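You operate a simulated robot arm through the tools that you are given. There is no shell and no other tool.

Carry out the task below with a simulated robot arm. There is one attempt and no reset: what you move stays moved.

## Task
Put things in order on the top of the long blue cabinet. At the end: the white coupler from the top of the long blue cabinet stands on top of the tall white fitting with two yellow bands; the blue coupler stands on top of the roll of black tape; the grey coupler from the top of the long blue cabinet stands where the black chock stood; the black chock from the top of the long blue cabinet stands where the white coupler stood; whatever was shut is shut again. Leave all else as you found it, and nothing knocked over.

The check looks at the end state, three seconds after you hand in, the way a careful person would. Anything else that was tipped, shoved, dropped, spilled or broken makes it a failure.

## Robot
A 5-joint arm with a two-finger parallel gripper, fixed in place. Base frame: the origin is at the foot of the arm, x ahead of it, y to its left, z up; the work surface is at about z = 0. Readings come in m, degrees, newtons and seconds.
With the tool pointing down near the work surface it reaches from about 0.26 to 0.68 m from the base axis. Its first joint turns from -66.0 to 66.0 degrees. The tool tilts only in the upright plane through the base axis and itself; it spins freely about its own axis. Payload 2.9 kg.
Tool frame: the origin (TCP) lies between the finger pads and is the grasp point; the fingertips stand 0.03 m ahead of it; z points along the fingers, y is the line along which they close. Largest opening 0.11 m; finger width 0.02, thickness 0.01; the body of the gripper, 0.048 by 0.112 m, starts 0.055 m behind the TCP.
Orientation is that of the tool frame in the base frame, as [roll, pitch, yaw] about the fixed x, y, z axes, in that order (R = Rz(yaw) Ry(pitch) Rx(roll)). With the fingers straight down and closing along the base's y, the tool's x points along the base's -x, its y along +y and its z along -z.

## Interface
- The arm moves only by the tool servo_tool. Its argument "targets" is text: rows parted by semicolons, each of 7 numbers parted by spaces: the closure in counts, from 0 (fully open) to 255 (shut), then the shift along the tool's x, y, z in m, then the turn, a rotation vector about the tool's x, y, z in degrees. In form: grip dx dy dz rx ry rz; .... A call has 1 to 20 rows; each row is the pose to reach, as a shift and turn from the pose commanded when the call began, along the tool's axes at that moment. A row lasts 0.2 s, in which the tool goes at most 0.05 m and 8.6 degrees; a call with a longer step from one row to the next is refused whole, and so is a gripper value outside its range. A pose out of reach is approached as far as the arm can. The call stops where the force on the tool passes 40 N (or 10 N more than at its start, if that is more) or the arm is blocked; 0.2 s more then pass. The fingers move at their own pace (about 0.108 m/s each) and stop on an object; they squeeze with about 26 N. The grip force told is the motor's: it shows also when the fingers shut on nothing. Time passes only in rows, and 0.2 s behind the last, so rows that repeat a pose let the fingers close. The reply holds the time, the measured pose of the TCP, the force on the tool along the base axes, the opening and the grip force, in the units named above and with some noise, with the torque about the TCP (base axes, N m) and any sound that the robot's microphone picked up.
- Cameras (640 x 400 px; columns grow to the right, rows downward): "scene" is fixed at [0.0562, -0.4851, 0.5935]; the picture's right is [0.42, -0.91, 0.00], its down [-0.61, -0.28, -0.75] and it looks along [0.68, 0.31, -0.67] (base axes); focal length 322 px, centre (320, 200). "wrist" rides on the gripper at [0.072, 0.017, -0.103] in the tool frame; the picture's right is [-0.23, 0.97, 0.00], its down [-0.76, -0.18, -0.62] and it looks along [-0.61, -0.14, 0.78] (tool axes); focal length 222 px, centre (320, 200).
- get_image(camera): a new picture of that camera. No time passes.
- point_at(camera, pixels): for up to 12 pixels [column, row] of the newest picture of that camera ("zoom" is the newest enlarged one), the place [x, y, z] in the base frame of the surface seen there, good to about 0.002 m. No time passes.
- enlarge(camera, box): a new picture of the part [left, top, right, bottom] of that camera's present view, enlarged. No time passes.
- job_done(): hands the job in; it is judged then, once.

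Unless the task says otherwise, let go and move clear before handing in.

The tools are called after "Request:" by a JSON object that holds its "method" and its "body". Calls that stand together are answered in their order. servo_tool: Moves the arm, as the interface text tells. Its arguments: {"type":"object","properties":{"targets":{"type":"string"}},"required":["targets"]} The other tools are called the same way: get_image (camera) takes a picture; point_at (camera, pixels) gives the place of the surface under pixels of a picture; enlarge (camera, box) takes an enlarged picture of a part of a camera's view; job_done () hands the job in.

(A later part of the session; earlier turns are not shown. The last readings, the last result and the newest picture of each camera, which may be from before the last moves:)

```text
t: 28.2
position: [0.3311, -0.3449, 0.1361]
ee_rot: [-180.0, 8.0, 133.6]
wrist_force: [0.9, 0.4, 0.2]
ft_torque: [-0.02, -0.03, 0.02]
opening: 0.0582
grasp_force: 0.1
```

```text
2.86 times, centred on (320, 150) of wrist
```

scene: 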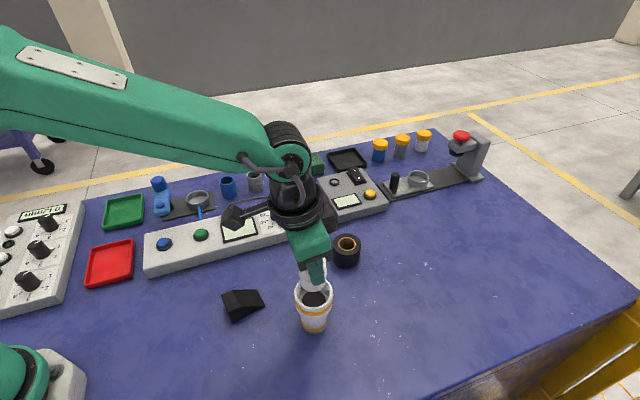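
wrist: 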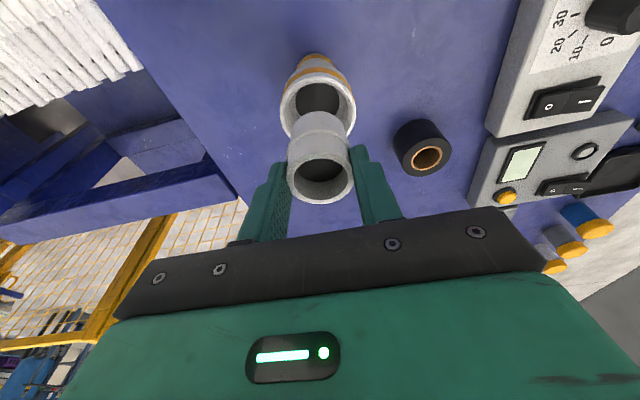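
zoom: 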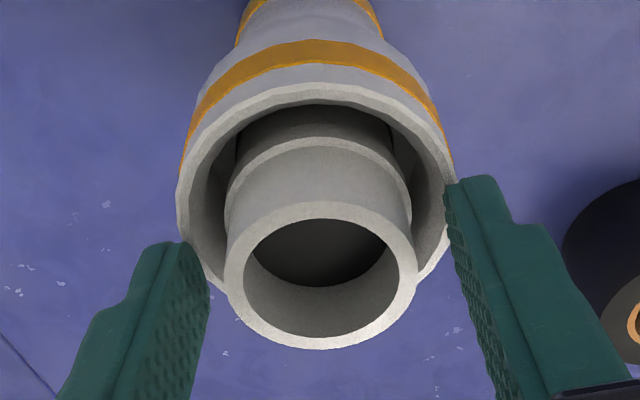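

The fingers are free (0.058 m) and the coupler is seated upright in the cup. I raise straight up and check it.

Request:
{"method": "servo_tool", "body": {"targets": "120 -0.0007 0 -0.005 0 0 0; 115 -0.0021 0 -0.015 0 0 0; 110 -0.0042 0 -0.03 0 0 0; 100 -0.0077 0 -0.055 0 0 0; 93 -0.0112 0 -0.08 0 0 0; 93 -0.0146 0 -0.105 0 0 0; 93 -0.0181 0 -0.13 0 0 0; 93 -0.0181 0 -0.13 0 0 0"}}

Request:
{"method": "get_image", "body": {"camera": "scene"}}

Request:
{"method": "enlarge", "body": {"camera": "scene", "box": [266, 250, 362, 340]}}

Request:
{"method": "enlarge", "body": {"camera": "wrist", "box": [256, 60, 384, 200]}}

```text
t: 30.0
position: [0.3314, -0.3427, 0.2688]
ee_rot: [180.0, 8.0, 133.7]
wrist_force: [-0.4, -0.3, 0.0]
ft_torque: [-0.04, -0.01, -0.02]
opening: 0.07
grasp_force: 0.1
```

```text
taken
```

scene: 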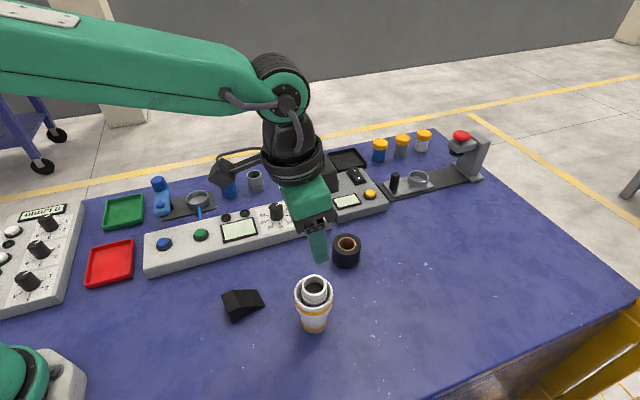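

```text
4.44 times, centred on (314, 295) of scene
```

zoom: 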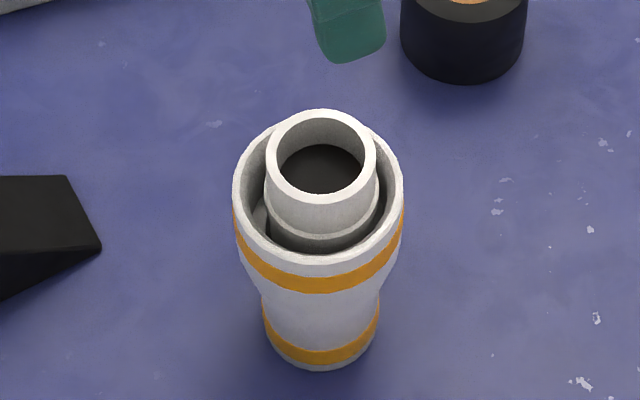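

```text
2.86 times, centred on (320, 130) of wrist
```

zoom: 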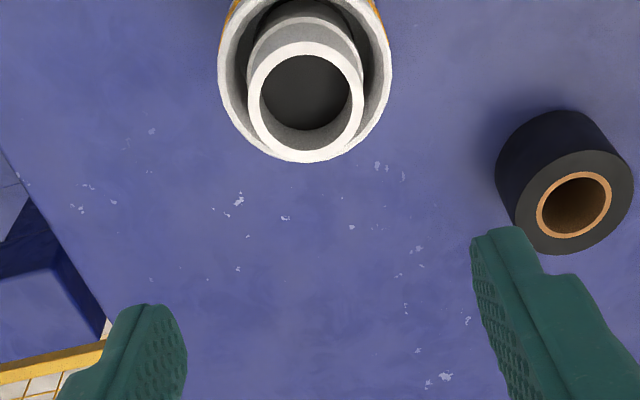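

The white coupler stands in the cup (scene ~[314,288]). I'll check that its rim is level, then line up the chock.

Request:
{"method": "enlarge", "body": {"camera": "scene", "box": [290, 268, 338, 313]}}

Request:
{"method": "point_at", "body": {"camera": "zoom", "pixels": [[220, 135], [422, 135], [322, 53], [322, 210], [130, 240], [505, 240], [230, 340], [400, 340]]}}

Request:
{"method": "enlarge", "body": {"camera": "scene", "box": [210, 278, 274, 328]}}

Request:
{"method": "point_at", "body": {"camera": "zoom", "pixels": [[125, 140], [250, 115], [245, 130], [310, 310], [190, 370], [330, 320], [520, 110], [610, 300], [230, 475], [100, 150]]}}

```text
8.89 times, centred on (314, 290) of scene
```

zoom: 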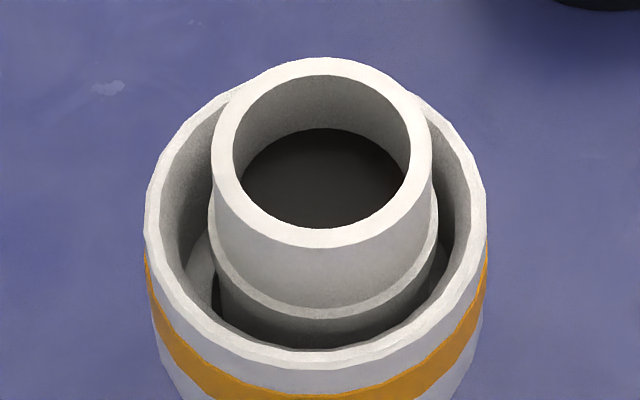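

```text
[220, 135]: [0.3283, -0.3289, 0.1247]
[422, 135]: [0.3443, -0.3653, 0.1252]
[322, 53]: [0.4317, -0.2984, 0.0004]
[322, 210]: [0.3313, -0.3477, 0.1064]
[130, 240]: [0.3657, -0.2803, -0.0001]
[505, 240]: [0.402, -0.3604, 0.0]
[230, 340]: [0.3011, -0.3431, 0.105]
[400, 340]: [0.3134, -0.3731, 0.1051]
```

```text
8.00 times, centred on (242, 303) of scene
```

zoom: 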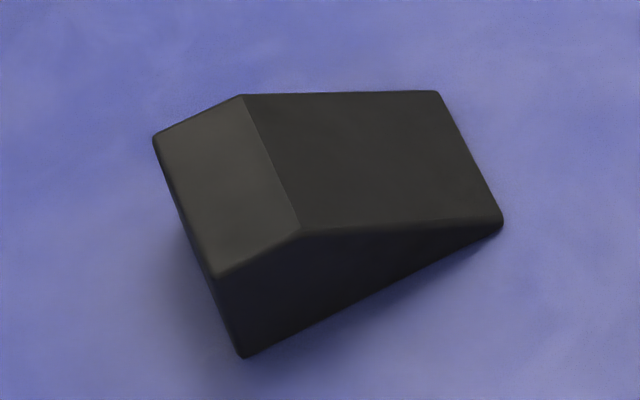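

```text
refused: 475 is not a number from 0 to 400
```

The white coupler's rim reads z≈0.125 left and right, so it's level. Now the chock corners in the newest zoom.

Request:
{"method": "point_at", "body": {"camera": "zoom", "pixels": [[160, 141], [240, 100], [296, 228], [219, 270], [245, 350], [498, 226], [438, 96], [330, 160], [230, 180], [495, 218], [160, 170], [300, 310]]}}

```text
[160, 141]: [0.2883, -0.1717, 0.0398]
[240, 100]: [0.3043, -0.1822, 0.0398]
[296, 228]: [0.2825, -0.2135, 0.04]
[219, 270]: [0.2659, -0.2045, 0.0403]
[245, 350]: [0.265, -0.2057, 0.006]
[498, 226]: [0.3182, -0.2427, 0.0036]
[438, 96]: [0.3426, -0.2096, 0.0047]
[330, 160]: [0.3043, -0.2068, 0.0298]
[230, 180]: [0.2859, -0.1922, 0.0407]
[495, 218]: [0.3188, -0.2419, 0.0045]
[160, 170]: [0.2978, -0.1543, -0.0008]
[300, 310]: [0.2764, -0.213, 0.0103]
```

The chock's length runs at about -35° with the thick end toward the base, width 0.040 m. I'll move above its grasp point (0.297, -0.202) and come down to z≈0.13.

Request:
{"method": "servo_tool", "body": {"targets": "93 0.0212 0.0123 -0.0030 -0.27 0 -1.9; 93 0.0424 0.0245 -0.0060 -0.53 0 -3.8; 93 0.0637 0.0368 -0.0090 -0.80 0 -5.7; 93 0.0849 0.0491 -0.0119 -1.07 0 -7.6; 93 0.1061 0.0613 -0.0149 -1.33 0 -9.5; 93 0.1273 0.0736 -0.0179 -1.60 0 -11.39; 93 0.1308 0.0736 0.0071 -1.60 0 -11.39; 93 0.1343 0.0736 0.0321 -1.60 0 -11.39; 93 0.1378 0.0736 0.0571 -1.60 0 -11.39; 93 0.1413 0.0736 0.0821 -1.60 0 -11.39; 93 0.1463 0.0736 0.1177 -1.60 0 -11.39; 93 0.1463 0.0736 0.1177 -1.60 0 -11.39"}}

Request:
{"method": "get_image", "body": {"camera": "wrist"}}

Request:
{"method": "enlarge", "body": {"camera": "scene", "box": [180, 220, 308, 330]}}

```text
t: 32.6
position: [0.2968, -0.2013, 0.1345]
ee_rot: [-179.9, 8.1, 145.1]
wrist_force: [-0.8, -0.5, -0.4]
ft_torque: [0.04, -0.05, 0.01]
opening: 0.0696
grasp_force: 0.0
```

```text
taken
```

wrist: 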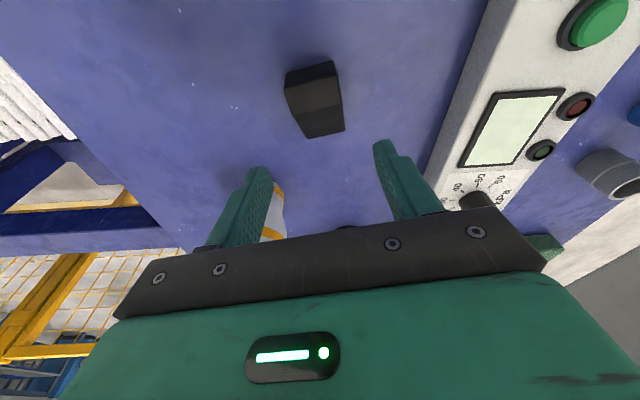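

```text
3.64 times, centred on (244, 275) of scene
```

zoom: 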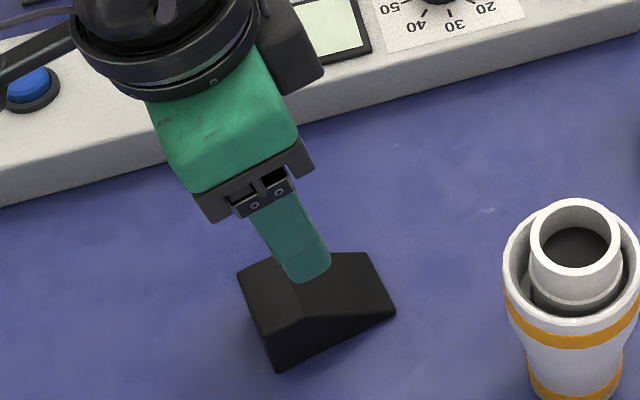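

The chock's edges are parallel with the finger pads in the wrist view and it lies centred between them. I descend 85 mm and check the height.

Request:
{"method": "servo_tool", "body": {"targets": "93 0.0021 0 0.015 0 0 0; 93 0.0042 0 0.03 0 0 0; 93 0.0063 0 0.045 0 0 0; 93 0.0083 0 0.06 0 0 0; 93 0.0104 0 0.075 0 0 0; 93 0.0117 0 0.084 0 0 0; 93 0.0117 0 0.084 0 0 0"}}

Request:
{"method": "get_image", "body": {"camera": "wrist"}}

Request:
{"method": "enlarge", "body": {"camera": "scene", "box": [200, 250, 296, 340]}}

```text
t: 34.2
position: [0.2955, -0.2, 0.0445]
ee_rot: [179.9, 8.1, 145.1]
wrist_force: [0.1, 0.4, -0.1]
ft_torque: [0.03, -0.04, 0.0]
opening: 0.0698
grasp_force: 0.0
```

```text
taken
```

wrist: 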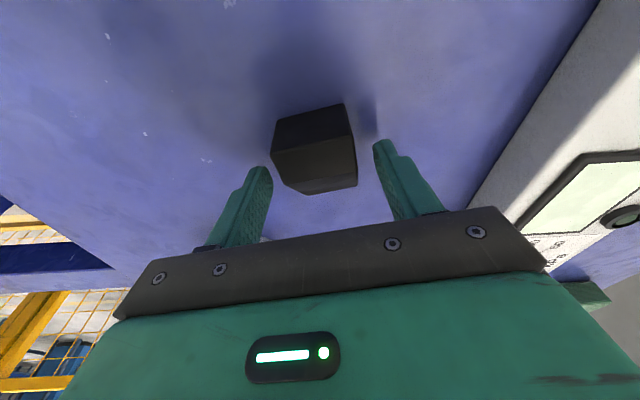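

```text
4.44 times, centred on (248, 295) of scene
```

zoom: 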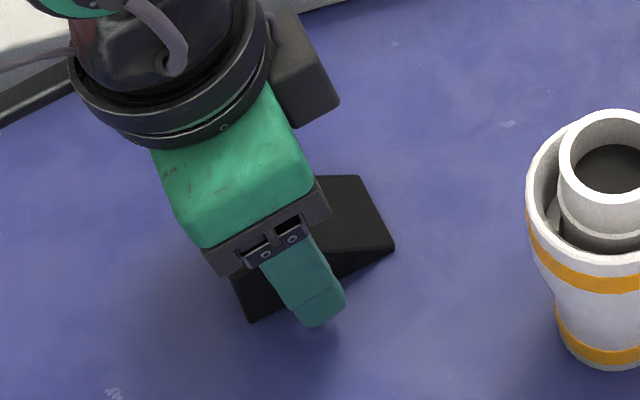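

z is 0.0445 and both fingers straddle the chock. I go down 8 mm more, close, and lift slightly.

Request:
{"method": "servo_tool", "body": {"targets": "93 0.0006 0 0.004 0 0 0; 93 0.0011 0 0.008 0 0 0; 93 0.0011 0 0.008 0 0 0; 130 0.0011 0 0.008 0 0 0; 145 0.0011 0 0.008 0 0 0; 155 0.0011 0 0.008 0 0 0; 165 0.0011 0 0.008 0 0 0; 255 0.0011 0 0.008 0 0 0; 255 0.0011 0 0.008 0 0 0; 255 0.0011 0 0.008 0 0 0"}}

Request:
{"method": "enlarge", "body": {"camera": "scene", "box": [200, 250, 296, 340]}}

Request:
{"method": "get_image", "body": {"camera": "wrist"}}

```text
t: 36.4
position: [0.2972, -0.2012, 0.0361]
ee_rot: [179.9, 7.9, 145.2]
wrist_force: [0.2, -0.7, -0.4]
ft_torque: [-0.04, -0.01, 0.03]
opening: 0.0447
grasp_force: 26.1
```

```text
4.44 times, centred on (248, 295) of scene
```

zoom: 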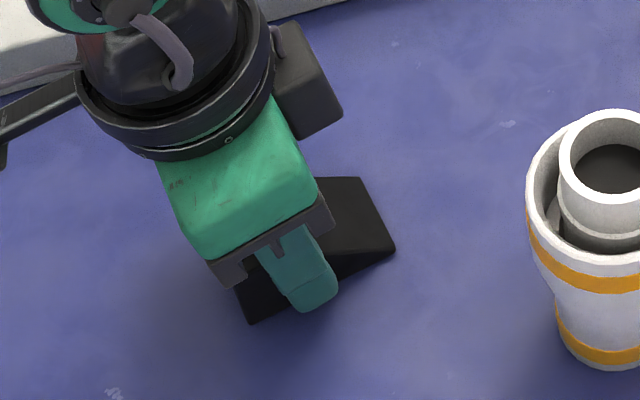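

```text
taken
```

wrist: 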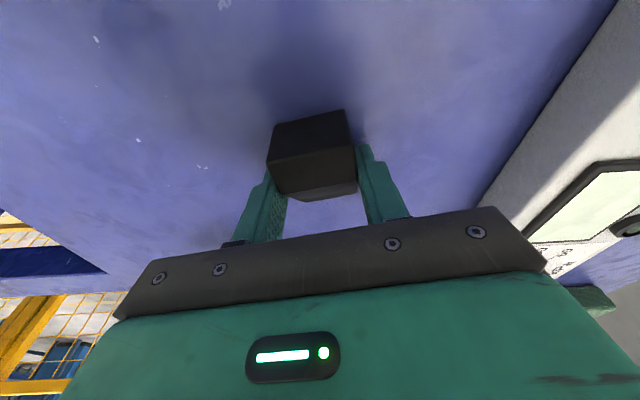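

Gripped at 0.0447 m. I lift slowly and check it hangs level.

Request:
{"method": "servo_tool", "body": {"targets": "255 -0.0003 0 -0.002 0 0 0; 255 -0.0006 0 -0.004 0 0 0; 255 -0.001 0 -0.007 0 0 0; 255 -0.0014 0 -0.01 0 0 0; 255 -0.0021 0 -0.015 0 0 0; 255 -0.0028 0 -0.02 0 0 0; 255 -0.0028 0 -0.02 0 0 0; 255 -0.0028 0 -0.02 0 0 0"}}

Request:
{"method": "enlarge", "body": {"camera": "scene", "box": [200, 250, 296, 340]}}

Request:
{"method": "get_image", "body": {"camera": "wrist"}}

```text
t: 38.2
position: [0.2955, -0.1992, 0.0578]
ee_rot: [179.9, 8.0, 145.1]
wrist_force: [-0.2, 0.8, -1.0]
ft_torque: [0.0, 0.02, -0.04]
opening: 0.0448
grasp_force: 26.3
```

```text
4.44 times, centred on (248, 295) of scene
```

zoom: 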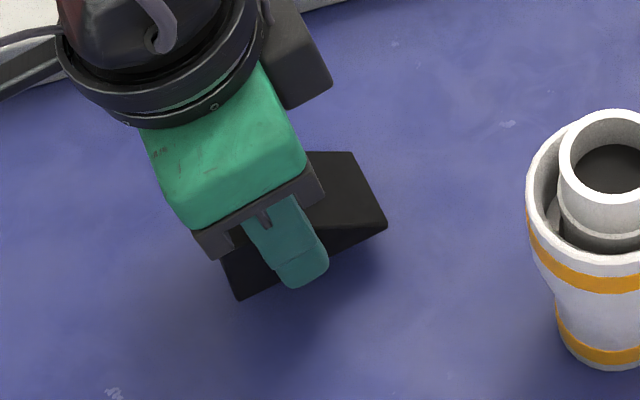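

```text
taken
```

wrist: 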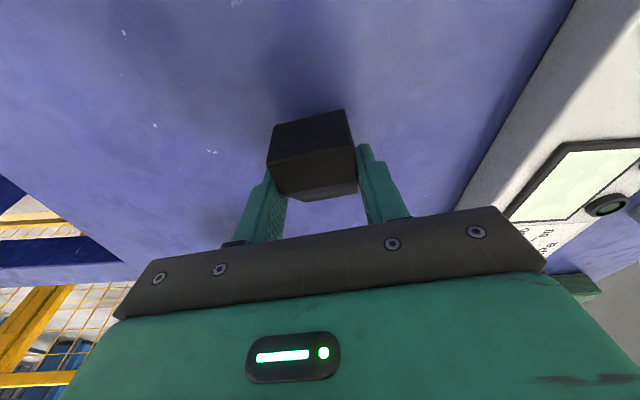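

The chock hangs steady (same wrist view). I lift another 0.12 m.

Request:
{"method": "servo_tool", "body": {"targets": "255 -0.0007 0 -0.005 0 0 0; 255 -0.0021 0 -0.015 0 0 0; 255 -0.0042 0 -0.03 0 0 0; 255 -0.0063 0 -0.045 0 0 0; 255 -0.0083 0 -0.06 0 0 0; 255 -0.0104 0 -0.075 0 0 0; 255 -0.0125 0 -0.09 0 0 0; 255 -0.0146 0 -0.105 0 0 0; 255 -0.0160 0 -0.114 0 0 0; 255 -0.0167 0 -0.1188 0 0 0; 255 -0.0167 0 -0.1188 0 0 0"}}

Request:
{"method": "get_image", "body": {"camera": "wrist"}}

```text
t: 40.6
position: [0.2958, -0.201, 0.1796]
ee_rot: [179.9, 8.0, 145.2]
wrist_force: [-0.2, -0.2, -2.1]
ft_torque: [0.01, -0.01, -0.02]
opening: 0.0446
grasp_force: 26.0
```

```text
taken
```

wrist: 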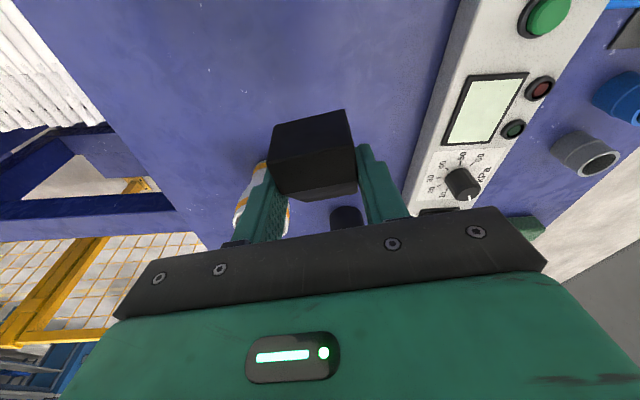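

The chock is unchanged in the grip at z≈0.18. Now I swing it on an arc to above the white coupler's original spot (0.682, -0.075).

Request:
{"method": "servo_tool", "body": {"targets": "255 -0.0093 0.0055 0.0013 -0.12 0 -0.83; 255 -0.0278 0.0173 0.0039 -0.35 0 -2.48; 255 -0.0518 0.0347 0.0073 -0.66 0 -4.69; 255 -0.0749 0.0541 0.0105 -0.97 0 -6.90; 255 -0.0972 0.0753 0.0136 -1.28 0 -9.10; 255 -0.1184 0.0984 0.0166 -1.59 0 -11.31; 255 -0.1386 0.1232 0.0195 -1.90 0 -13.51; 255 -0.1574 0.1498 0.0221 -2.21 0 -15.72; 255 -0.1749 0.1780 0.0246 -2.52 0 -17.93; 255 -0.1911 0.2078 0.0268 -2.83 0 -20.13; 255 -0.2055 0.2392 0.0289 -3.14 0 -22.34; 255 -0.2170 0.2678 0.0305 -3.41 0 -24.27; 255 -0.2258 0.2932 0.0317 -3.64 0 -25.93; 255 -0.2311 0.3105 0.0324 -3.80 0 -27.03; 255 -0.2335 0.3193 0.0328 -3.88 0 -27.58; 255 -0.2335 0.3193 0.0328 -3.88 0 -27.58"}}

Request:
{"method": "get_image", "body": {"camera": "scene"}}

Request:
{"method": "get_image", "body": {"camera": "wrist"}}

```text
t: 44.0
position: [0.6703, -0.0761, 0.1794]
ee_rot: [179.9, 8.0, 173.0]
wrist_force: [0.1, -0.4, -1.1]
ft_torque: [-0.01, 0.01, 0.01]
opening: 0.0446
grasp_force: 25.8
```

```text
taken
```

scene: 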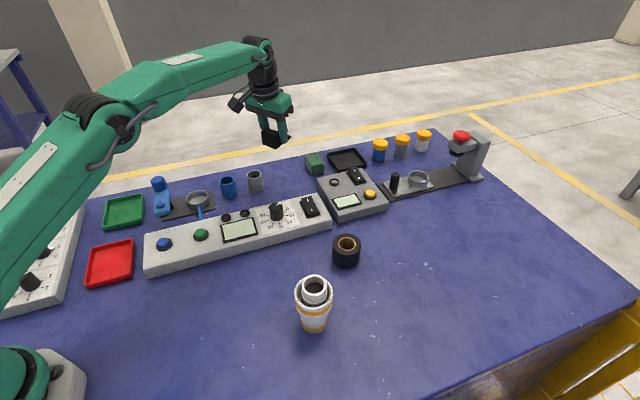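

```text
taken
```

wrist: 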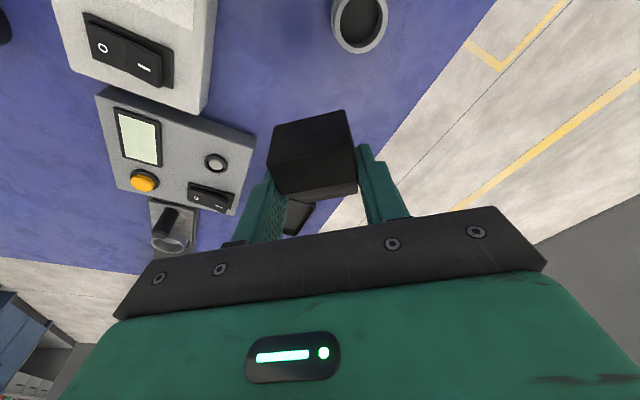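

The chock hangs above the empty spot beside the grey coupler. I'll measure where it is before lowering.

Request:
{"method": "enlarge", "body": {"camera": "scene", "box": [240, 100, 320, 160]}}

Request:
{"method": "enlarge", "body": {"camera": "wrist", "box": [250, 95, 378, 215]}}

Request:
{"method": "point_at", "body": {"camera": "zoom", "pixels": [[90, 225], [330, 165], [120, 320], [330, 300], [140, 335], [335, 320], [230, 250], [100, 150], [320, 60]]}}

```text
6.67 times, centred on (280, 130) of scene
```

zoom: 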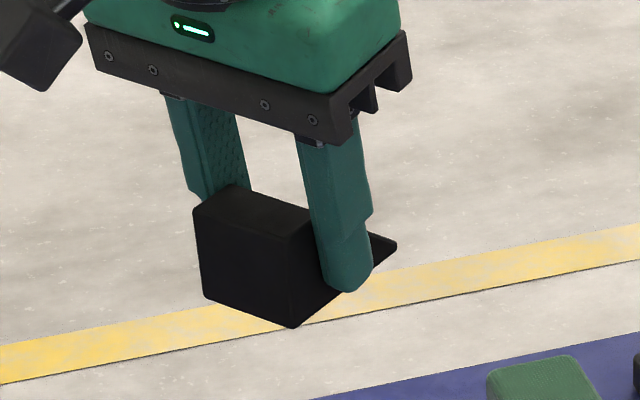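

```text
3.33 times, centred on (314, 155) of wrist
```

zoom: 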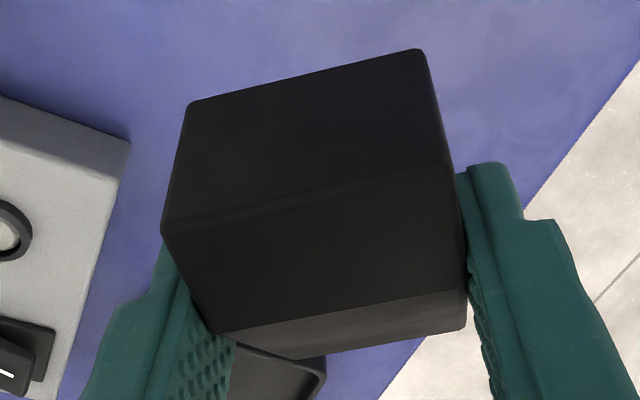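

```text
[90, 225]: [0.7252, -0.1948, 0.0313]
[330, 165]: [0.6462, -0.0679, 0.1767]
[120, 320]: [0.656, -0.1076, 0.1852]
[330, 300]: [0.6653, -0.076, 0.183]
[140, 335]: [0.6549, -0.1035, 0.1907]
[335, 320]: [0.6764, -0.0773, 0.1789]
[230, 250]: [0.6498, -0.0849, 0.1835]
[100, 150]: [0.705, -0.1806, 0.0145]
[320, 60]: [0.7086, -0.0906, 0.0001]
```

Request:
{"method": "point_at", "body": {"camera": "zoom", "pixels": [[180, 235], [310, 214], [440, 195], [225, 322], [340, 306], [455, 288], [310, 230], [310, 260]]}}

Request:
{"method": "enlarge", "body": {"camera": "scene", "box": [250, 115, 314, 145]}}

Request:
{"method": "point_at", "body": {"camera": "zoom", "pixels": [[470, 202], [50, 60], [60, 210], [330, 80], [325, 260], [230, 50]]}}

```text
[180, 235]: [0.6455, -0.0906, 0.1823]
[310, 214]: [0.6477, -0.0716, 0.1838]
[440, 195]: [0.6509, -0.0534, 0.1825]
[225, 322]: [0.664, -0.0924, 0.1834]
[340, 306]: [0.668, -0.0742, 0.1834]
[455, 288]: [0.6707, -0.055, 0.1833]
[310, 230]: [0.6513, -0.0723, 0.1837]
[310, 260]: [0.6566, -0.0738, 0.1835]
```

```text
10.00 times, centred on (282, 130) of scene
```

zoom: 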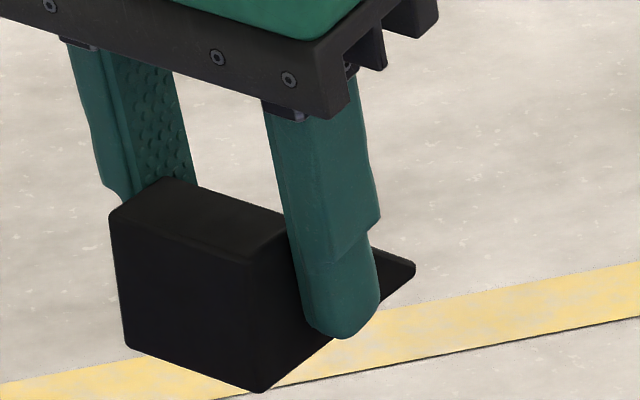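

```text
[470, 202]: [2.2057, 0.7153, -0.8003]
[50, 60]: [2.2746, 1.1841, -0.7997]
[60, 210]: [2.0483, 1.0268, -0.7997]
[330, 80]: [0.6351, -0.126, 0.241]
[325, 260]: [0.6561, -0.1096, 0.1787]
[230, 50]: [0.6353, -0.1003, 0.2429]
```

The chock is level (top at z≈0.183) with its footprint centre near (0.681, -0.077). I adjust 3 mm outward and 2 mm sideways, then descend 136 mm gently.

Request:
{"method": "servo_tool", "body": {"targets": "255 -0.0015 0.001 0.0052 0 0 0; 255 -0.0009 0.002 0.0154 0 0 0; 255 0.0012 0.002 0.0304 0 0 0; 255 0.0033 0.002 0.0454 0 0 0; 255 0.0054 0.002 0.0604 0 0 0; 255 0.0074 0.002 0.0754 0 0 0; 255 0.0095 0.002 0.0904 0 0 0; 255 0.0116 0.002 0.1054 0 0 0; 255 0.0137 0.002 0.1204 0 0 0; 255 0.0151 0.002 0.1304 0 0 0; 255 0.0159 0.002 0.1351 0 0 0; 255 0.0159 0.002 0.1351 0 0 0"}}

Request:
{"method": "enlarge", "body": {"camera": "scene", "box": [230, 140, 326, 200]}}

```text
t: 46.6
position: [0.6734, -0.0734, 0.0413]
ee_rot: [180.0, 8.0, 173.0]
wrist_force: [0.0, -0.4, -0.7]
ft_torque: [0.0, -0.01, 0.01]
opening: 0.0444
grasp_force: 26.0
```

```text
6.67 times, centred on (278, 170) of scene
```

zoom: 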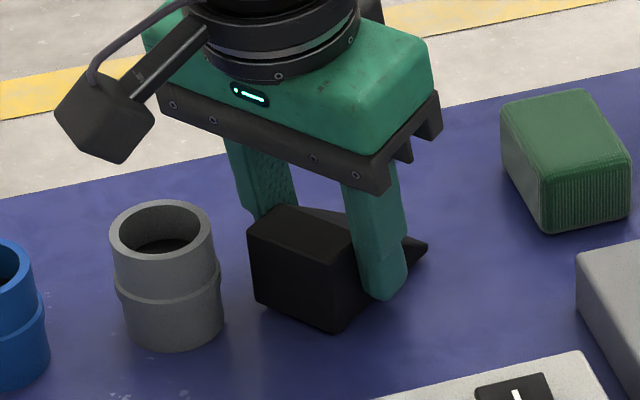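

TCP z is 0.0413, about 5 mm above touchdown. I lower 4 mm in small steps and read the force.

Request:
{"method": "servo_tool", "body": {"targets": "255 0.0001 0 0.001 0 0 0; 255 0.0003 0 0.002 0 0 0; 255 0.0004 0 0.003 0 0 0; 255 0.0006 0 0.004 0 0 0; 255 0.0006 0 0.004 0 0 0"}}

Request:
{"method": "enlarge", "body": {"camera": "scene", "box": [260, 160, 308, 190]}}

```text
t: 47.8
position: [0.6737, -0.0728, 0.0377]
ee_rot: [179.9, 8.0, 173.0]
wrist_force: [-0.7, -0.4, -0.6]
ft_torque: [0.0, -0.01, -0.01]
opening: 0.0445
grasp_force: 25.9
```

```text
13.33 times, centred on (284, 175) of scene
```

zoom: 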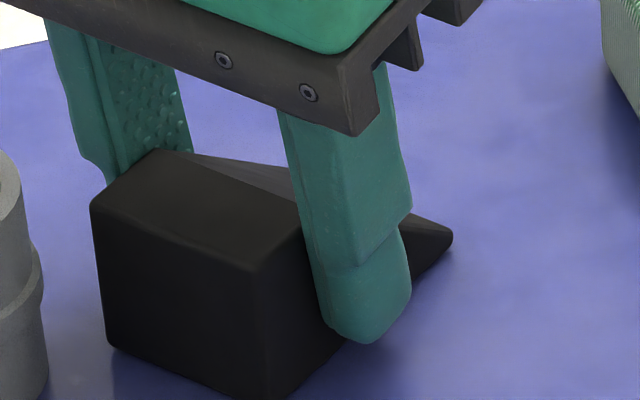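

Request:
{"method": "servo_tool", "body": {"targets": "255 0.0001 0 0.0005 0 0 0; 255 0.0001 0 0.001 0 0 0; 255 0.0002 0 0.0015 0 0 0; 255 0.0002 0 0.0015 0 0 0"}}

Request:
{"method": "enlarge", "body": {"camera": "scene", "box": [260, 165, 308, 195]}}

```text
t: 48.8
position: [0.6741, -0.0732, 0.0356]
ee_rot: [179.9, 8.0, 173.0]
wrist_force: [-2.2, 0.7, 3.2]
ft_torque: [-0.06, 0.04, -0.05]
opening: 0.0447
grasp_force: 26.1
```

```text
13.33 times, centred on (284, 180) of scene
```

zoom: 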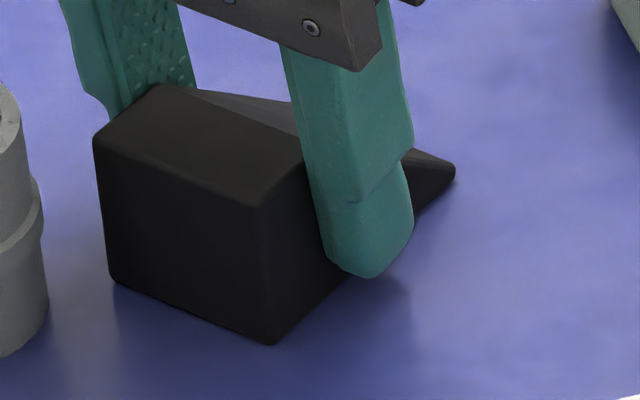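

The force rose to +3 N: the chock has touched down. I open the fingers gradually and rise.

Request:
{"method": "servo_tool", "body": {"targets": "150 0 0 0 0 0 0; 148 0 0 0 0 0 0; 144 0 0 0 0 0 0; 138 0 0 0 0 0 0; 130 0 0 0 0 0 0; 115 0 0 0 0 0 0; 100 0 0 0 0 0 0; 93 0 0 0 0 0 0; 93 -0.0014 0 -0.01 0 0 0; 93 -0.0042 0 -0.03 0 0 0; 93 -0.0076 0 -0.055 0 0 0; 93 -0.0111 0 -0.08 0 0 0; 93 -0.0146 0 -0.105 0 0 0; 93 -0.0146 0 -0.105 0 0 0"}}

Request:
{"method": "get_image", "body": {"camera": "wrist"}}

Request:
{"method": "enlarge", "body": {"camera": "scene", "box": [200, 130, 320, 205]}}

```text
t: 51.8
position: [0.6748, -0.0732, 0.1429]
ee_rot: [179.8, 7.9, 173.0]
wrist_force: [-1.1, -0.8, 0.6]
ft_torque: [-0.02, -0.02, 0.0]
opening: 0.0696
grasp_force: 0.1
```

```text
taken
```

wrist: 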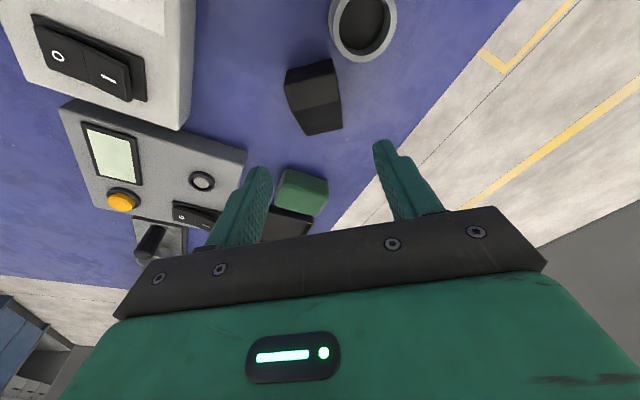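

```text
5.33 times, centred on (260, 168) of scene
```

zoom: 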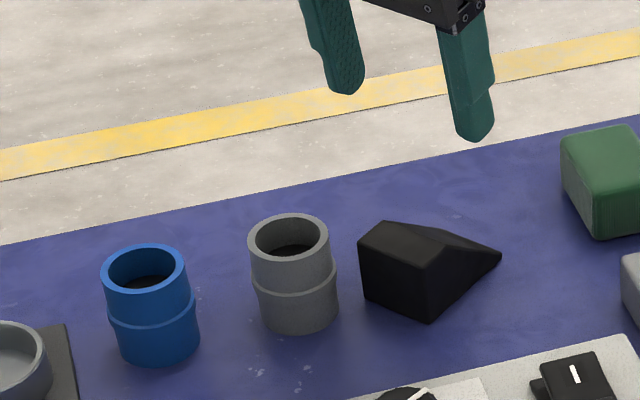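

The chock stands on the white coupler's old spot with clearance to the grey coupler. I return the tool to upright and move over the grey coupler at (0.6285, -0.023).

Request:
{"method": "servo_tool", "body": {"targets": "110 0.0170 0.0147 -0.0024 0 2.7 0; 125 0.0340 0.0294 -0.0048 0 5.4 0; 125 0.0508 0.0441 -0.0071 0 8 0; 125 0.0529 0.0441 0.0079 0 8 0; 125 0.0550 0.0441 0.0226 0 8 0; 125 0.0550 0.0441 0.0226 0 8 0"}}

Request:
{"method": "get_image", "body": {"camera": "wrist"}}

Request:
{"method": "enlarge", "body": {"camera": "scene", "box": [206, 110, 302, 200]}}

```text
t: 53.2
position: [0.628, -0.0222, 0.1116]
ee_rot: [180.0, 0.0, 173.0]
wrist_force: [-0.2, 0.3, 1.2]
ft_torque: [-0.01, -0.03, -0.01]
opening: 0.056
grasp_force: 0.1
```

```text
taken
```

wrist: 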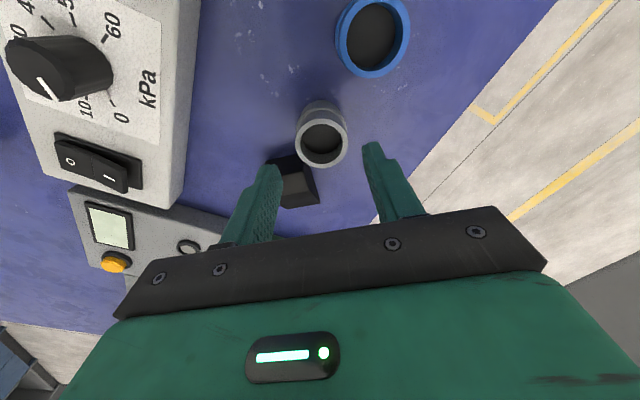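

```text
4.44 times, centred on (254, 155) of scene
```

zoom: 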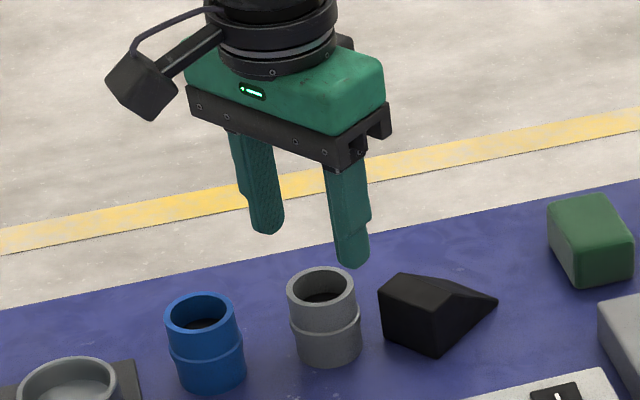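

Upright now at (0.628, -0.022, 0.112). I check the grey coupler's rim in the wrist view before descending.

Request:
{"method": "enlarge", "body": {"camera": "wrist", "box": [273, 100, 369, 180]}}

Request:
{"method": "point_at", "body": {"camera": "wrist", "pixels": [[298, 143], [345, 141], [319, 122], [323, 164], [303, 128], [341, 157], [338, 127], [306, 158]]}}

```text
5.00 times, centred on (321, 140) of wrist
```

zoom: 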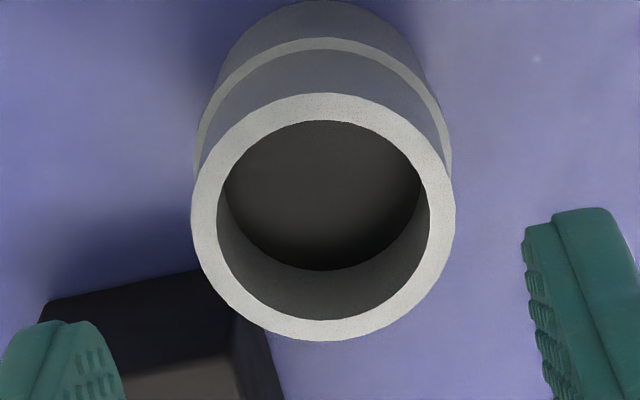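

```text
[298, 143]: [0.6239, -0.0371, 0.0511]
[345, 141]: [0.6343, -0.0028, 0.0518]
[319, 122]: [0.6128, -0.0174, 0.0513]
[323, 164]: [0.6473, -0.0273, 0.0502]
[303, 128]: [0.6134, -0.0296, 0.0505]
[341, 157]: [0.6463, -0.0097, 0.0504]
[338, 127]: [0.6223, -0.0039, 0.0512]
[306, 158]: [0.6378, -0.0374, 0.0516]
```

Centres agree within 2 mm (about (0.629, -0.022)). I descend 52 mm so the tips stop just above the collar.

Request:
{"method": "servo_tool", "body": {"targets": "125 -0.001 0 0.01 0 0 0; 125 -0.001 0 0.02 0 0 0; 125 -0.001 0 0.03 0 0 0; 125 -0.001 0 0.04 0 0 0; 125 -0.001 0 0.05 0 0 0; 125 -0.001 0 0.0522 0 0 0; 125 -0.001 0 0.0522 0 0 0"}}

Request:
{"method": "enlarge", "body": {"camera": "scene", "box": [222, 140, 302, 200]}}

```text
t: 54.8
position: [0.63, -0.0218, 0.0614]
ee_rot: [180.0, 0.0, 173.0]
wrist_force: [-0.3, 1.2, 0.9]
ft_torque: [0.0, -0.02, -0.01]
opening: 0.0561
grasp_force: 0.0
```

```text
6.67 times, centred on (262, 170) of scene
```

zoom: 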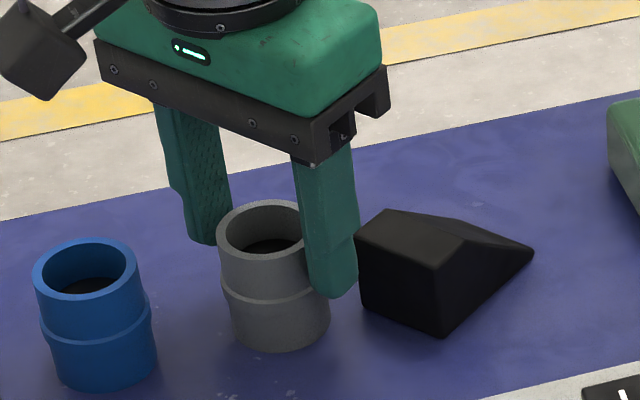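

z reads 0.0614 and the fingers straddle the grey coupler without touching the chock. I lower 1 mm, close, and lift slowly.

Request:
{"method": "servo_tool", "body": {"targets": "125 0 0 0.001 0 0 0; 140 0 0 0.001 0 0 0; 152 0 0 0.001 0 0 0; 160 0 0 0.001 0 0 0; 255 0 0 0.001 0 0 0; 255 0 0 0.001 0 0 0; 255 0 0 0.001 0 0 0; 255 0 0 -0.001 0 0 0; 255 0 0 -0.003 0 0 0; 255 0 0 -0.005 0 0 0; 255 0 0 -0.007 0 0 0; 255 0 0 -0.009 0 0 0; 255 0 0 -0.009 0 0 0"}}

Request:
{"method": "enlarge", "body": {"camera": "scene", "box": [222, 140, 302, 200]}}

```text
t: 57.6
position: [0.6307, -0.0226, 0.0701]
ee_rot: [179.9, 0.1, 172.9]
wrist_force: [0.6, 0.9, -0.6]
ft_torque: [0.02, -0.02, -0.02]
opening: 0.0403
grasp_force: 25.7
```

```text
6.67 times, centred on (262, 170) of scene
```

zoom: 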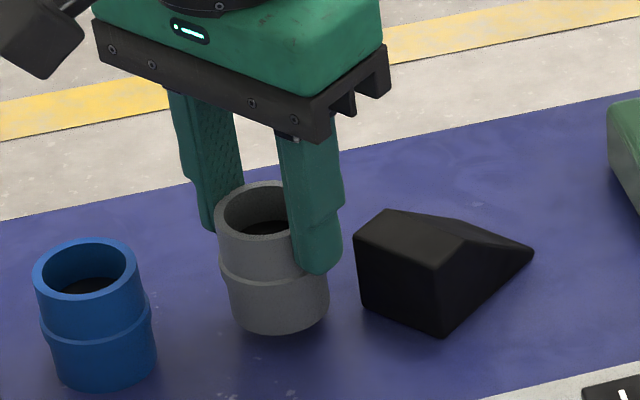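

It lifts cleanly (opening 0.0403). I raise it gently to about z=0.17.

Request:
{"method": "servo_tool", "body": {"targets": "255 0 0 -0.002 0 0 0; 255 0 0 -0.006 0 0 0; 255 0 0 -0.012 0 0 0; 255 0 0 -0.02 0 0 0; 255 0 0 -0.029 0 0 0; 255 0 0 -0.038 0 0 0; 255 0 0 -0.047 0 0 0; 255 0 0 -0.056 0 0 0; 255 0 0 -0.065 0 0 0; 255 0 0 -0.074 0 0 0; 255 0 0 -0.083 0 0 0; 255 0 0 -0.091 0 0 0; 255 0 0 -0.097 0 0 0; 255 0 0 -0.1 0 0 0; 255 0 0 -0.1 0 0 0"}}

Request:
{"method": "get_image", "body": {"camera": "wrist"}}

```text
t: 60.8
position: [0.6296, -0.0236, 0.1696]
ee_rot: [179.9, 0.0, 173.0]
wrist_force: [-0.2, 0.4, -0.4]
ft_torque: [0.01, -0.03, 0.01]
opening: 0.0398
grasp_force: 26.2
```

```text
taken
```

wrist: 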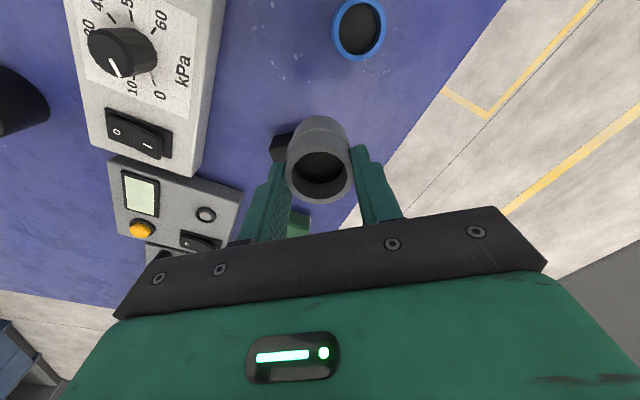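

The grey coupler is held steadily. I carry it over to above the chock's original footprint centre (0.304, -0.207).

Request:
{"method": "servo_tool", "body": {"targets": "255 0.0030 -0.0022 0 0 0 0; 255 0.0090 -0.0067 0 0 0 0; 255 0.0211 -0.0156 0 0 0 0; 255 0.0392 -0.0290 0 0 0 0; 255 0.0602 -0.0446 0 0 0 0; 255 0.0813 -0.0602 0 0 0 0; 255 0.1024 -0.0758 0 0 0 0; 255 0.1235 -0.0914 0 0 0 0; 255 0.1446 -0.1070 0 0 0 0; 255 0.1657 -0.1226 0 0 0 0; 255 0.1867 -0.1382 0 0 0 0; 255 0.2078 -0.1538 0 0 0 0; 255 0.2289 -0.1694 0 0 0 0; 255 0.2500 -0.1850 0 0 0 0; 255 0.2681 -0.1984 0 0 0 0; 255 0.2831 -0.2095 0 0 0 0; 255 0.2952 -0.2184 0 0 0 0; 255 0.3012 -0.2229 0 0 0 0; 255 0.3012 -0.2229 0 0 0 0"}}

Request:
{"method": "get_image", "body": {"camera": "scene"}}

Request:
{"method": "get_image", "body": {"camera": "wrist"}}

```text
t: 64.8
position: [0.3023, -0.2064, 0.1702]
ee_rot: [179.9, 0.0, 173.0]
wrist_force: [0.2, -0.3, -0.1]
ft_torque: [0.05, 0.02, 0.02]
opening: 0.0401
grasp_force: 25.7
```

```text
taken
```

scene: 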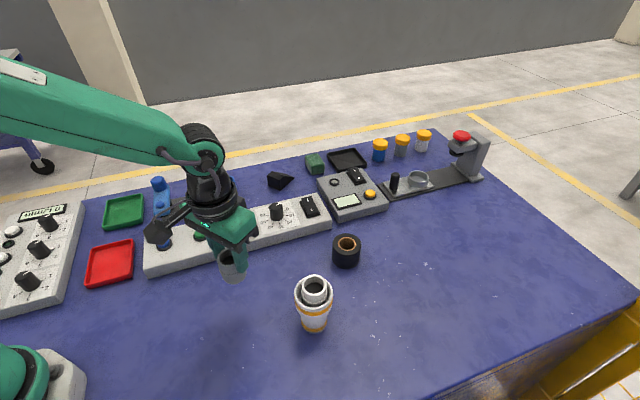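

```text
taken
```

wrist: 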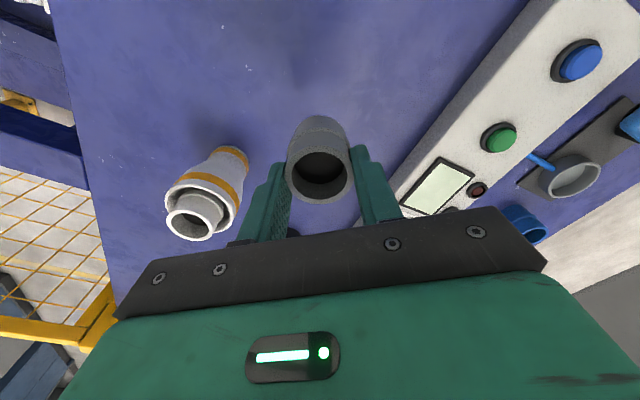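

Position (0.302, -0.206) is right over the chock's old spot. I descend to just above the table.

Request:
{"method": "servo_tool", "body": {"targets": "255 0 0 0.003 0 0 0; 255 0 0 0.009 0 0 0; 255 0 0 0.018 0 0 0; 255 0 0 0.028 0 0 0; 255 0 0 0.038 0 0 0; 255 0 0 0.048 0 0 0; 255 0 0 0.058 0 0 0; 255 0 0 0.068 0 0 0; 255 0 0 0.078 0 0 0; 255 0 0 0.088 0 0 0; 255 0 0 0.096 0 0 0; 255 0 0 0.101 0 0 0; 255 0 0 0.104 0 0 0; 255 0 0 0.104 0 0 0"}}

Request:
{"method": "enlarge", "body": {"camera": "scene", "box": [190, 250, 302, 330]}}

```text
t: 67.8
position: [0.3027, -0.2079, 0.0671]
ee_rot: [180.0, 0.1, 172.9]
wrist_force: [-0.8, 0.2, 0.6]
ft_torque: [-0.01, -0.01, 0.0]
opening: 0.0396
grasp_force: 25.8
```

```text
5.00 times, centred on (246, 290) of scene
```

zoom: 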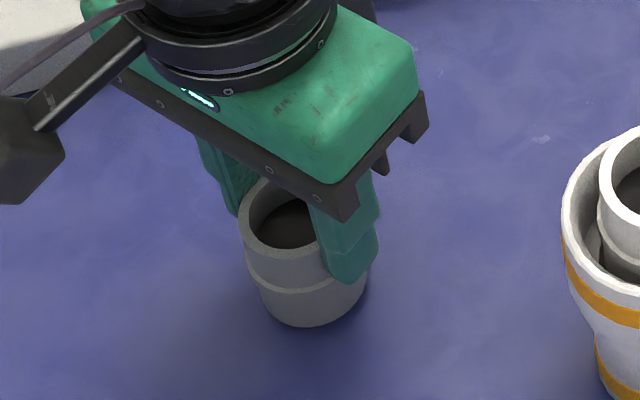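

Request:
{"method": "servo_tool", "body": {"targets": "255 0 0 0.001 0 0 0; 255 0 0 0.002 0 0 0; 255 0 0 0.003 0 0 0; 255 0 0 0.004 0 0 0; 255 0 0 0.0045 0 0 0; 255 0 0 0.0045 0 0 0"}}

Request:
{"method": "enlarge", "body": {"camera": "scene", "box": [206, 275, 286, 325]}}

```text
t: 69.2
position: [0.3028, -0.2075, 0.0609]
ee_rot: [-180.0, 0.0, 173.0]
wrist_force: [-0.3, -0.2, 0.5]
ft_torque: [-0.02, -0.01, -0.01]
opening: 0.0399
grasp_force: 26.2
```

```text
8.00 times, centred on (246, 300) of scene
```

zoom: 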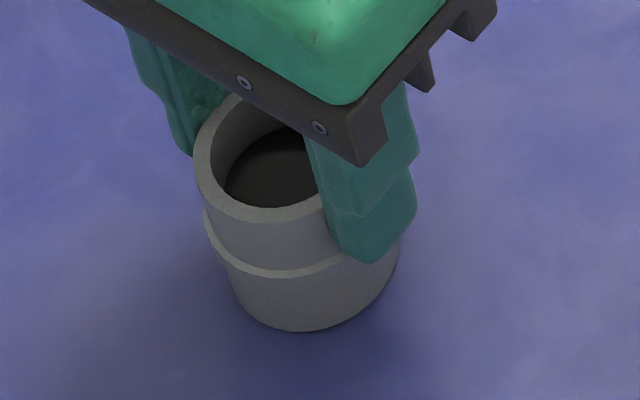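

No contact force yet (0.5 N) at z=0.061; I lower another 1.5 mm in half-millimetre steps.

Request:
{"method": "servo_tool", "body": {"targets": "255 0 0 0.0005 0 0 0; 255 0 0 0.001 0 0 0; 255 0 0 0.0015 0 0 0; 255 0 0 0.0015 0 0 0"}}

```text
t: 70.2
position: [0.3031, -0.208, 0.0602]
ee_rot: [179.9, 0.1, 173.1]
wrist_force: [-4.3, 0.8, 15.7]
ft_torque: [0.01, 0.29, 0.04]
opening: 0.0399
grasp_force: 26.1
```

Contact now reads 16 N, so the coupler stands on the table. I ease up 0.8 mm, open gradually and rise.

Request:
{"method": "servo_tool", "body": {"targets": "255 0 0 -0.0008 0 0 0; 165 0 0 -0.0008 0 0 0; 162 0 0 -0.0008 0 0 0; 160 0 0 -0.0008 0 0 0; 157 0 0 -0.0008 0 0 0; 153 0 0 -0.0008 0 0 0; 147 0 0 -0.0008 0 0 0; 138 0 0 -0.0008 0 0 0; 125 0 0 -0.0008 0 0 0; 110 0 0 -0.0008 0 0 0; 110 0 0 -0.006 0 0 0; 110 0 0 -0.02 0 0 0; 110 0 0 -0.045 0 0 0; 110 0 0 -0.075 0 0 0; 110 0 0 -0.11 0 0 0; 110 0 0 -0.11 0 0 0"}}

Request:
{"method": "get_image", "body": {"camera": "scene"}}

Request:
{"method": "get_image", "body": {"camera": "wrist"}}

```text
t: 73.6
position: [0.3037, -0.207, 0.169]
ee_rot: [-179.9, 0.0, 173.0]
wrist_force: [0.1, 0.6, 0.6]
ft_torque: [-0.01, 0.0, -0.02]
opening: 0.0628
grasp_force: 0.1
```

```text
taken
```

scene: 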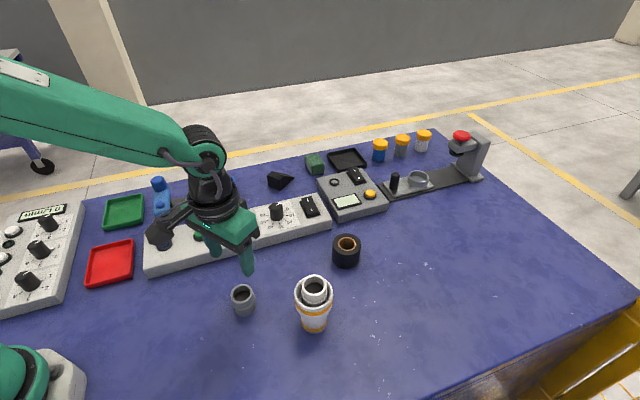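

```text
taken
```

wrist: 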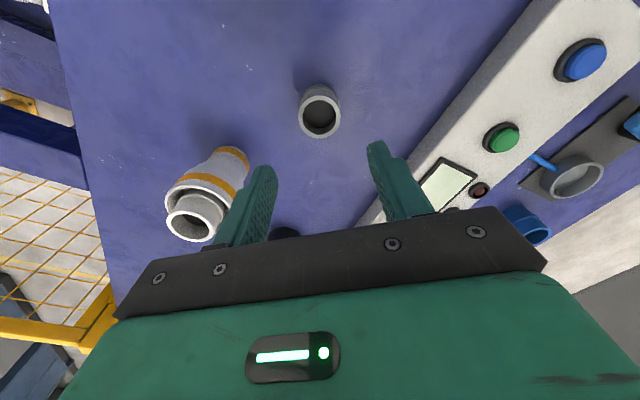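

The grey coupler stands where the chock was. Next I go over to the blue coupler at (0.577, 0.030).

Request:
{"method": "servo_tool", "body": {"targets": "118 -0.0194 0.0215 0 0 0 0; 125 -0.0437 0.0484 0 0 0 0; 125 -0.0680 0.0753 0 0 0 0; 125 -0.0923 0.1021 0 0 0 0; 125 -0.1166 0.1290 0 0 0 0; 125 -0.1409 0.1559 0 0 0 0; 125 -0.1652 0.1828 0 0 0 0; 125 -0.1895 0.2097 0 0 0 0; 125 -0.2138 0.2365 0 0 0 0; 125 -0.2309 0.2554 0 0 0 0; 125 -0.2430 0.2688 0 0 0 0; 125 -0.2430 0.2688 0.025 0 0 0; 125 -0.2430 0.2688 0.052 0 0 0; 125 -0.2430 0.2688 0.052 0 0 0"}}

Request:
{"method": "get_image", "body": {"camera": "wrist"}}

Request:
{"method": "enlarge", "body": {"camera": "scene", "box": [140, 120, 268, 220]}}

```text
t: 76.6
position: [0.5789, 0.0302, 0.1181]
ee_rot: [180.0, 0.0, 173.0]
wrist_force: [-1.7, 0.7, 0.8]
ft_torque: [-0.01, 0.01, -0.02]
opening: 0.0562
grasp_force: 0.0
```

```text
taken
```

wrist: 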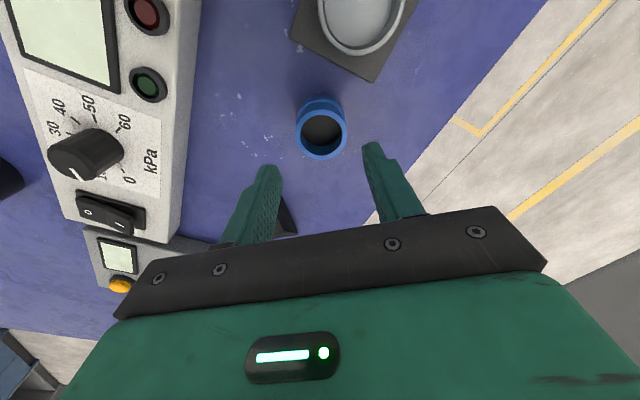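

```text
4.00 times, centred on (204, 170) of scene
```

zoom: 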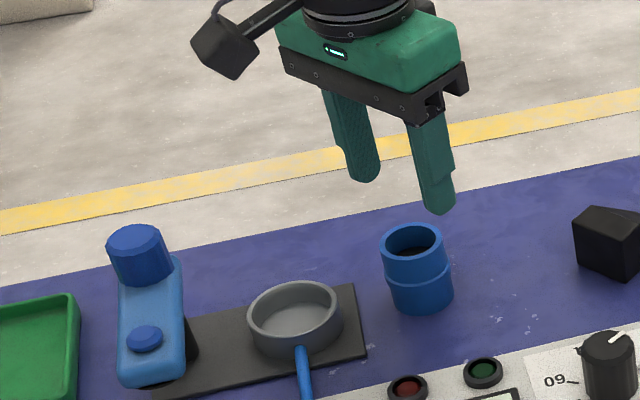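

Request:
{"method": "point_at", "body": {"camera": "wrist", "pixels": [[298, 134], [344, 132], [319, 113], [323, 155], [303, 120], [340, 147]]}}

```text
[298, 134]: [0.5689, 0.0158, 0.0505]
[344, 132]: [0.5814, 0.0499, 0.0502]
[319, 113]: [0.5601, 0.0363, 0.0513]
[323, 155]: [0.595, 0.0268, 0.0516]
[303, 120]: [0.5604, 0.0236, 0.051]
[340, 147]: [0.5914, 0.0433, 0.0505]
```

The blue rim's centre reads about (0.576, 0.032), within 2 mm of the tool. I descend to put the tips just above its collar.

Request:
{"method": "servo_tool", "body": {"targets": "125 0.0006 0.001 0.011 0 0 0; 125 0.0006 0.001 0.022 0 0 0; 125 0.0006 0.001 0.033 0 0 0; 125 0.0006 0.001 0.044 0 0 0; 125 0.0006 0.001 0.054 0 0 0; 125 0.0006 0.001 0.057 0 0 0; 125 0.0006 0.001 0.057 0 0 0"}}

Request:
{"method": "enlarge", "body": {"camera": "scene", "box": [188, 150, 268, 210]}}

```text
t: 78.2
position: [0.5763, 0.0325, 0.0589]
ee_rot: [180.0, 0.0, 173.0]
wrist_force: [-0.1, -1.0, -0.3]
ft_torque: [-0.02, 0.01, 0.02]
opening: 0.0563
grasp_force: 0.0
```

```text
6.67 times, centred on (228, 180) of scene
```

zoom: 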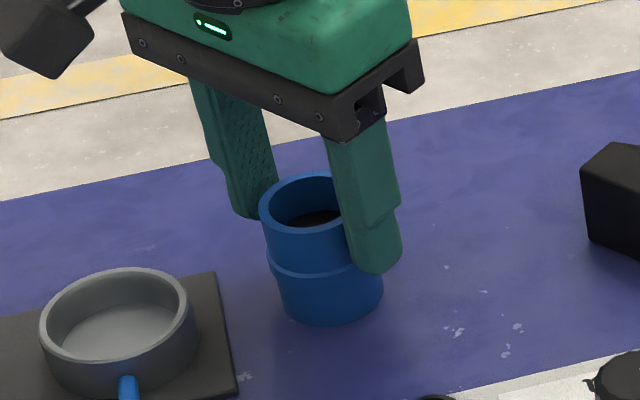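

Tips at ≈0.029, straddling the blue coupler. Close and lift slowly.

Request:
{"method": "servo_tool", "body": {"targets": "125 0 0 -0.0005 0 0 0; 140 0 0 -0.0005 0 0 0; 152 0 0 -0.0005 0 0 0; 160 0 0 -0.0005 0 0 0; 255 0 0 -0.0005 0 0 0; 255 0 0 -0.0005 0 0 0; 255 0 0 -0.0005 0 0 0; 255 0 0 -0.002 0 0 0; 255 0 0 -0.004 0 0 0; 255 0 0 -0.006 0 0 0; 255 0 0 -0.008 0 0 0; 255 0 0 -0.0105 0 0 0; 255 0 0 -0.0105 0 0 0"}}

Request:
{"method": "enlarge", "body": {"camera": "scene", "box": [188, 150, 268, 210]}}

```text
t: 81.0
position: [0.5766, 0.031, 0.071]
ee_rot: [180.0, 0.0, 173.0]
wrist_force: [0.0, -0.4, -0.2]
ft_torque: [0.03, 0.02, -0.02]
opening: 0.04
grasp_force: 25.8
```

```text
6.67 times, centred on (228, 180) of scene
```

zoom: 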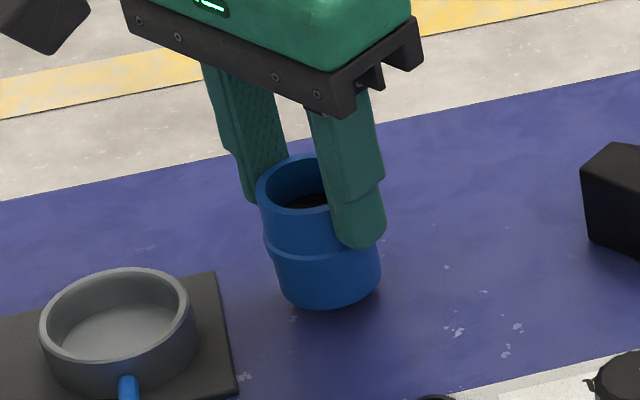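

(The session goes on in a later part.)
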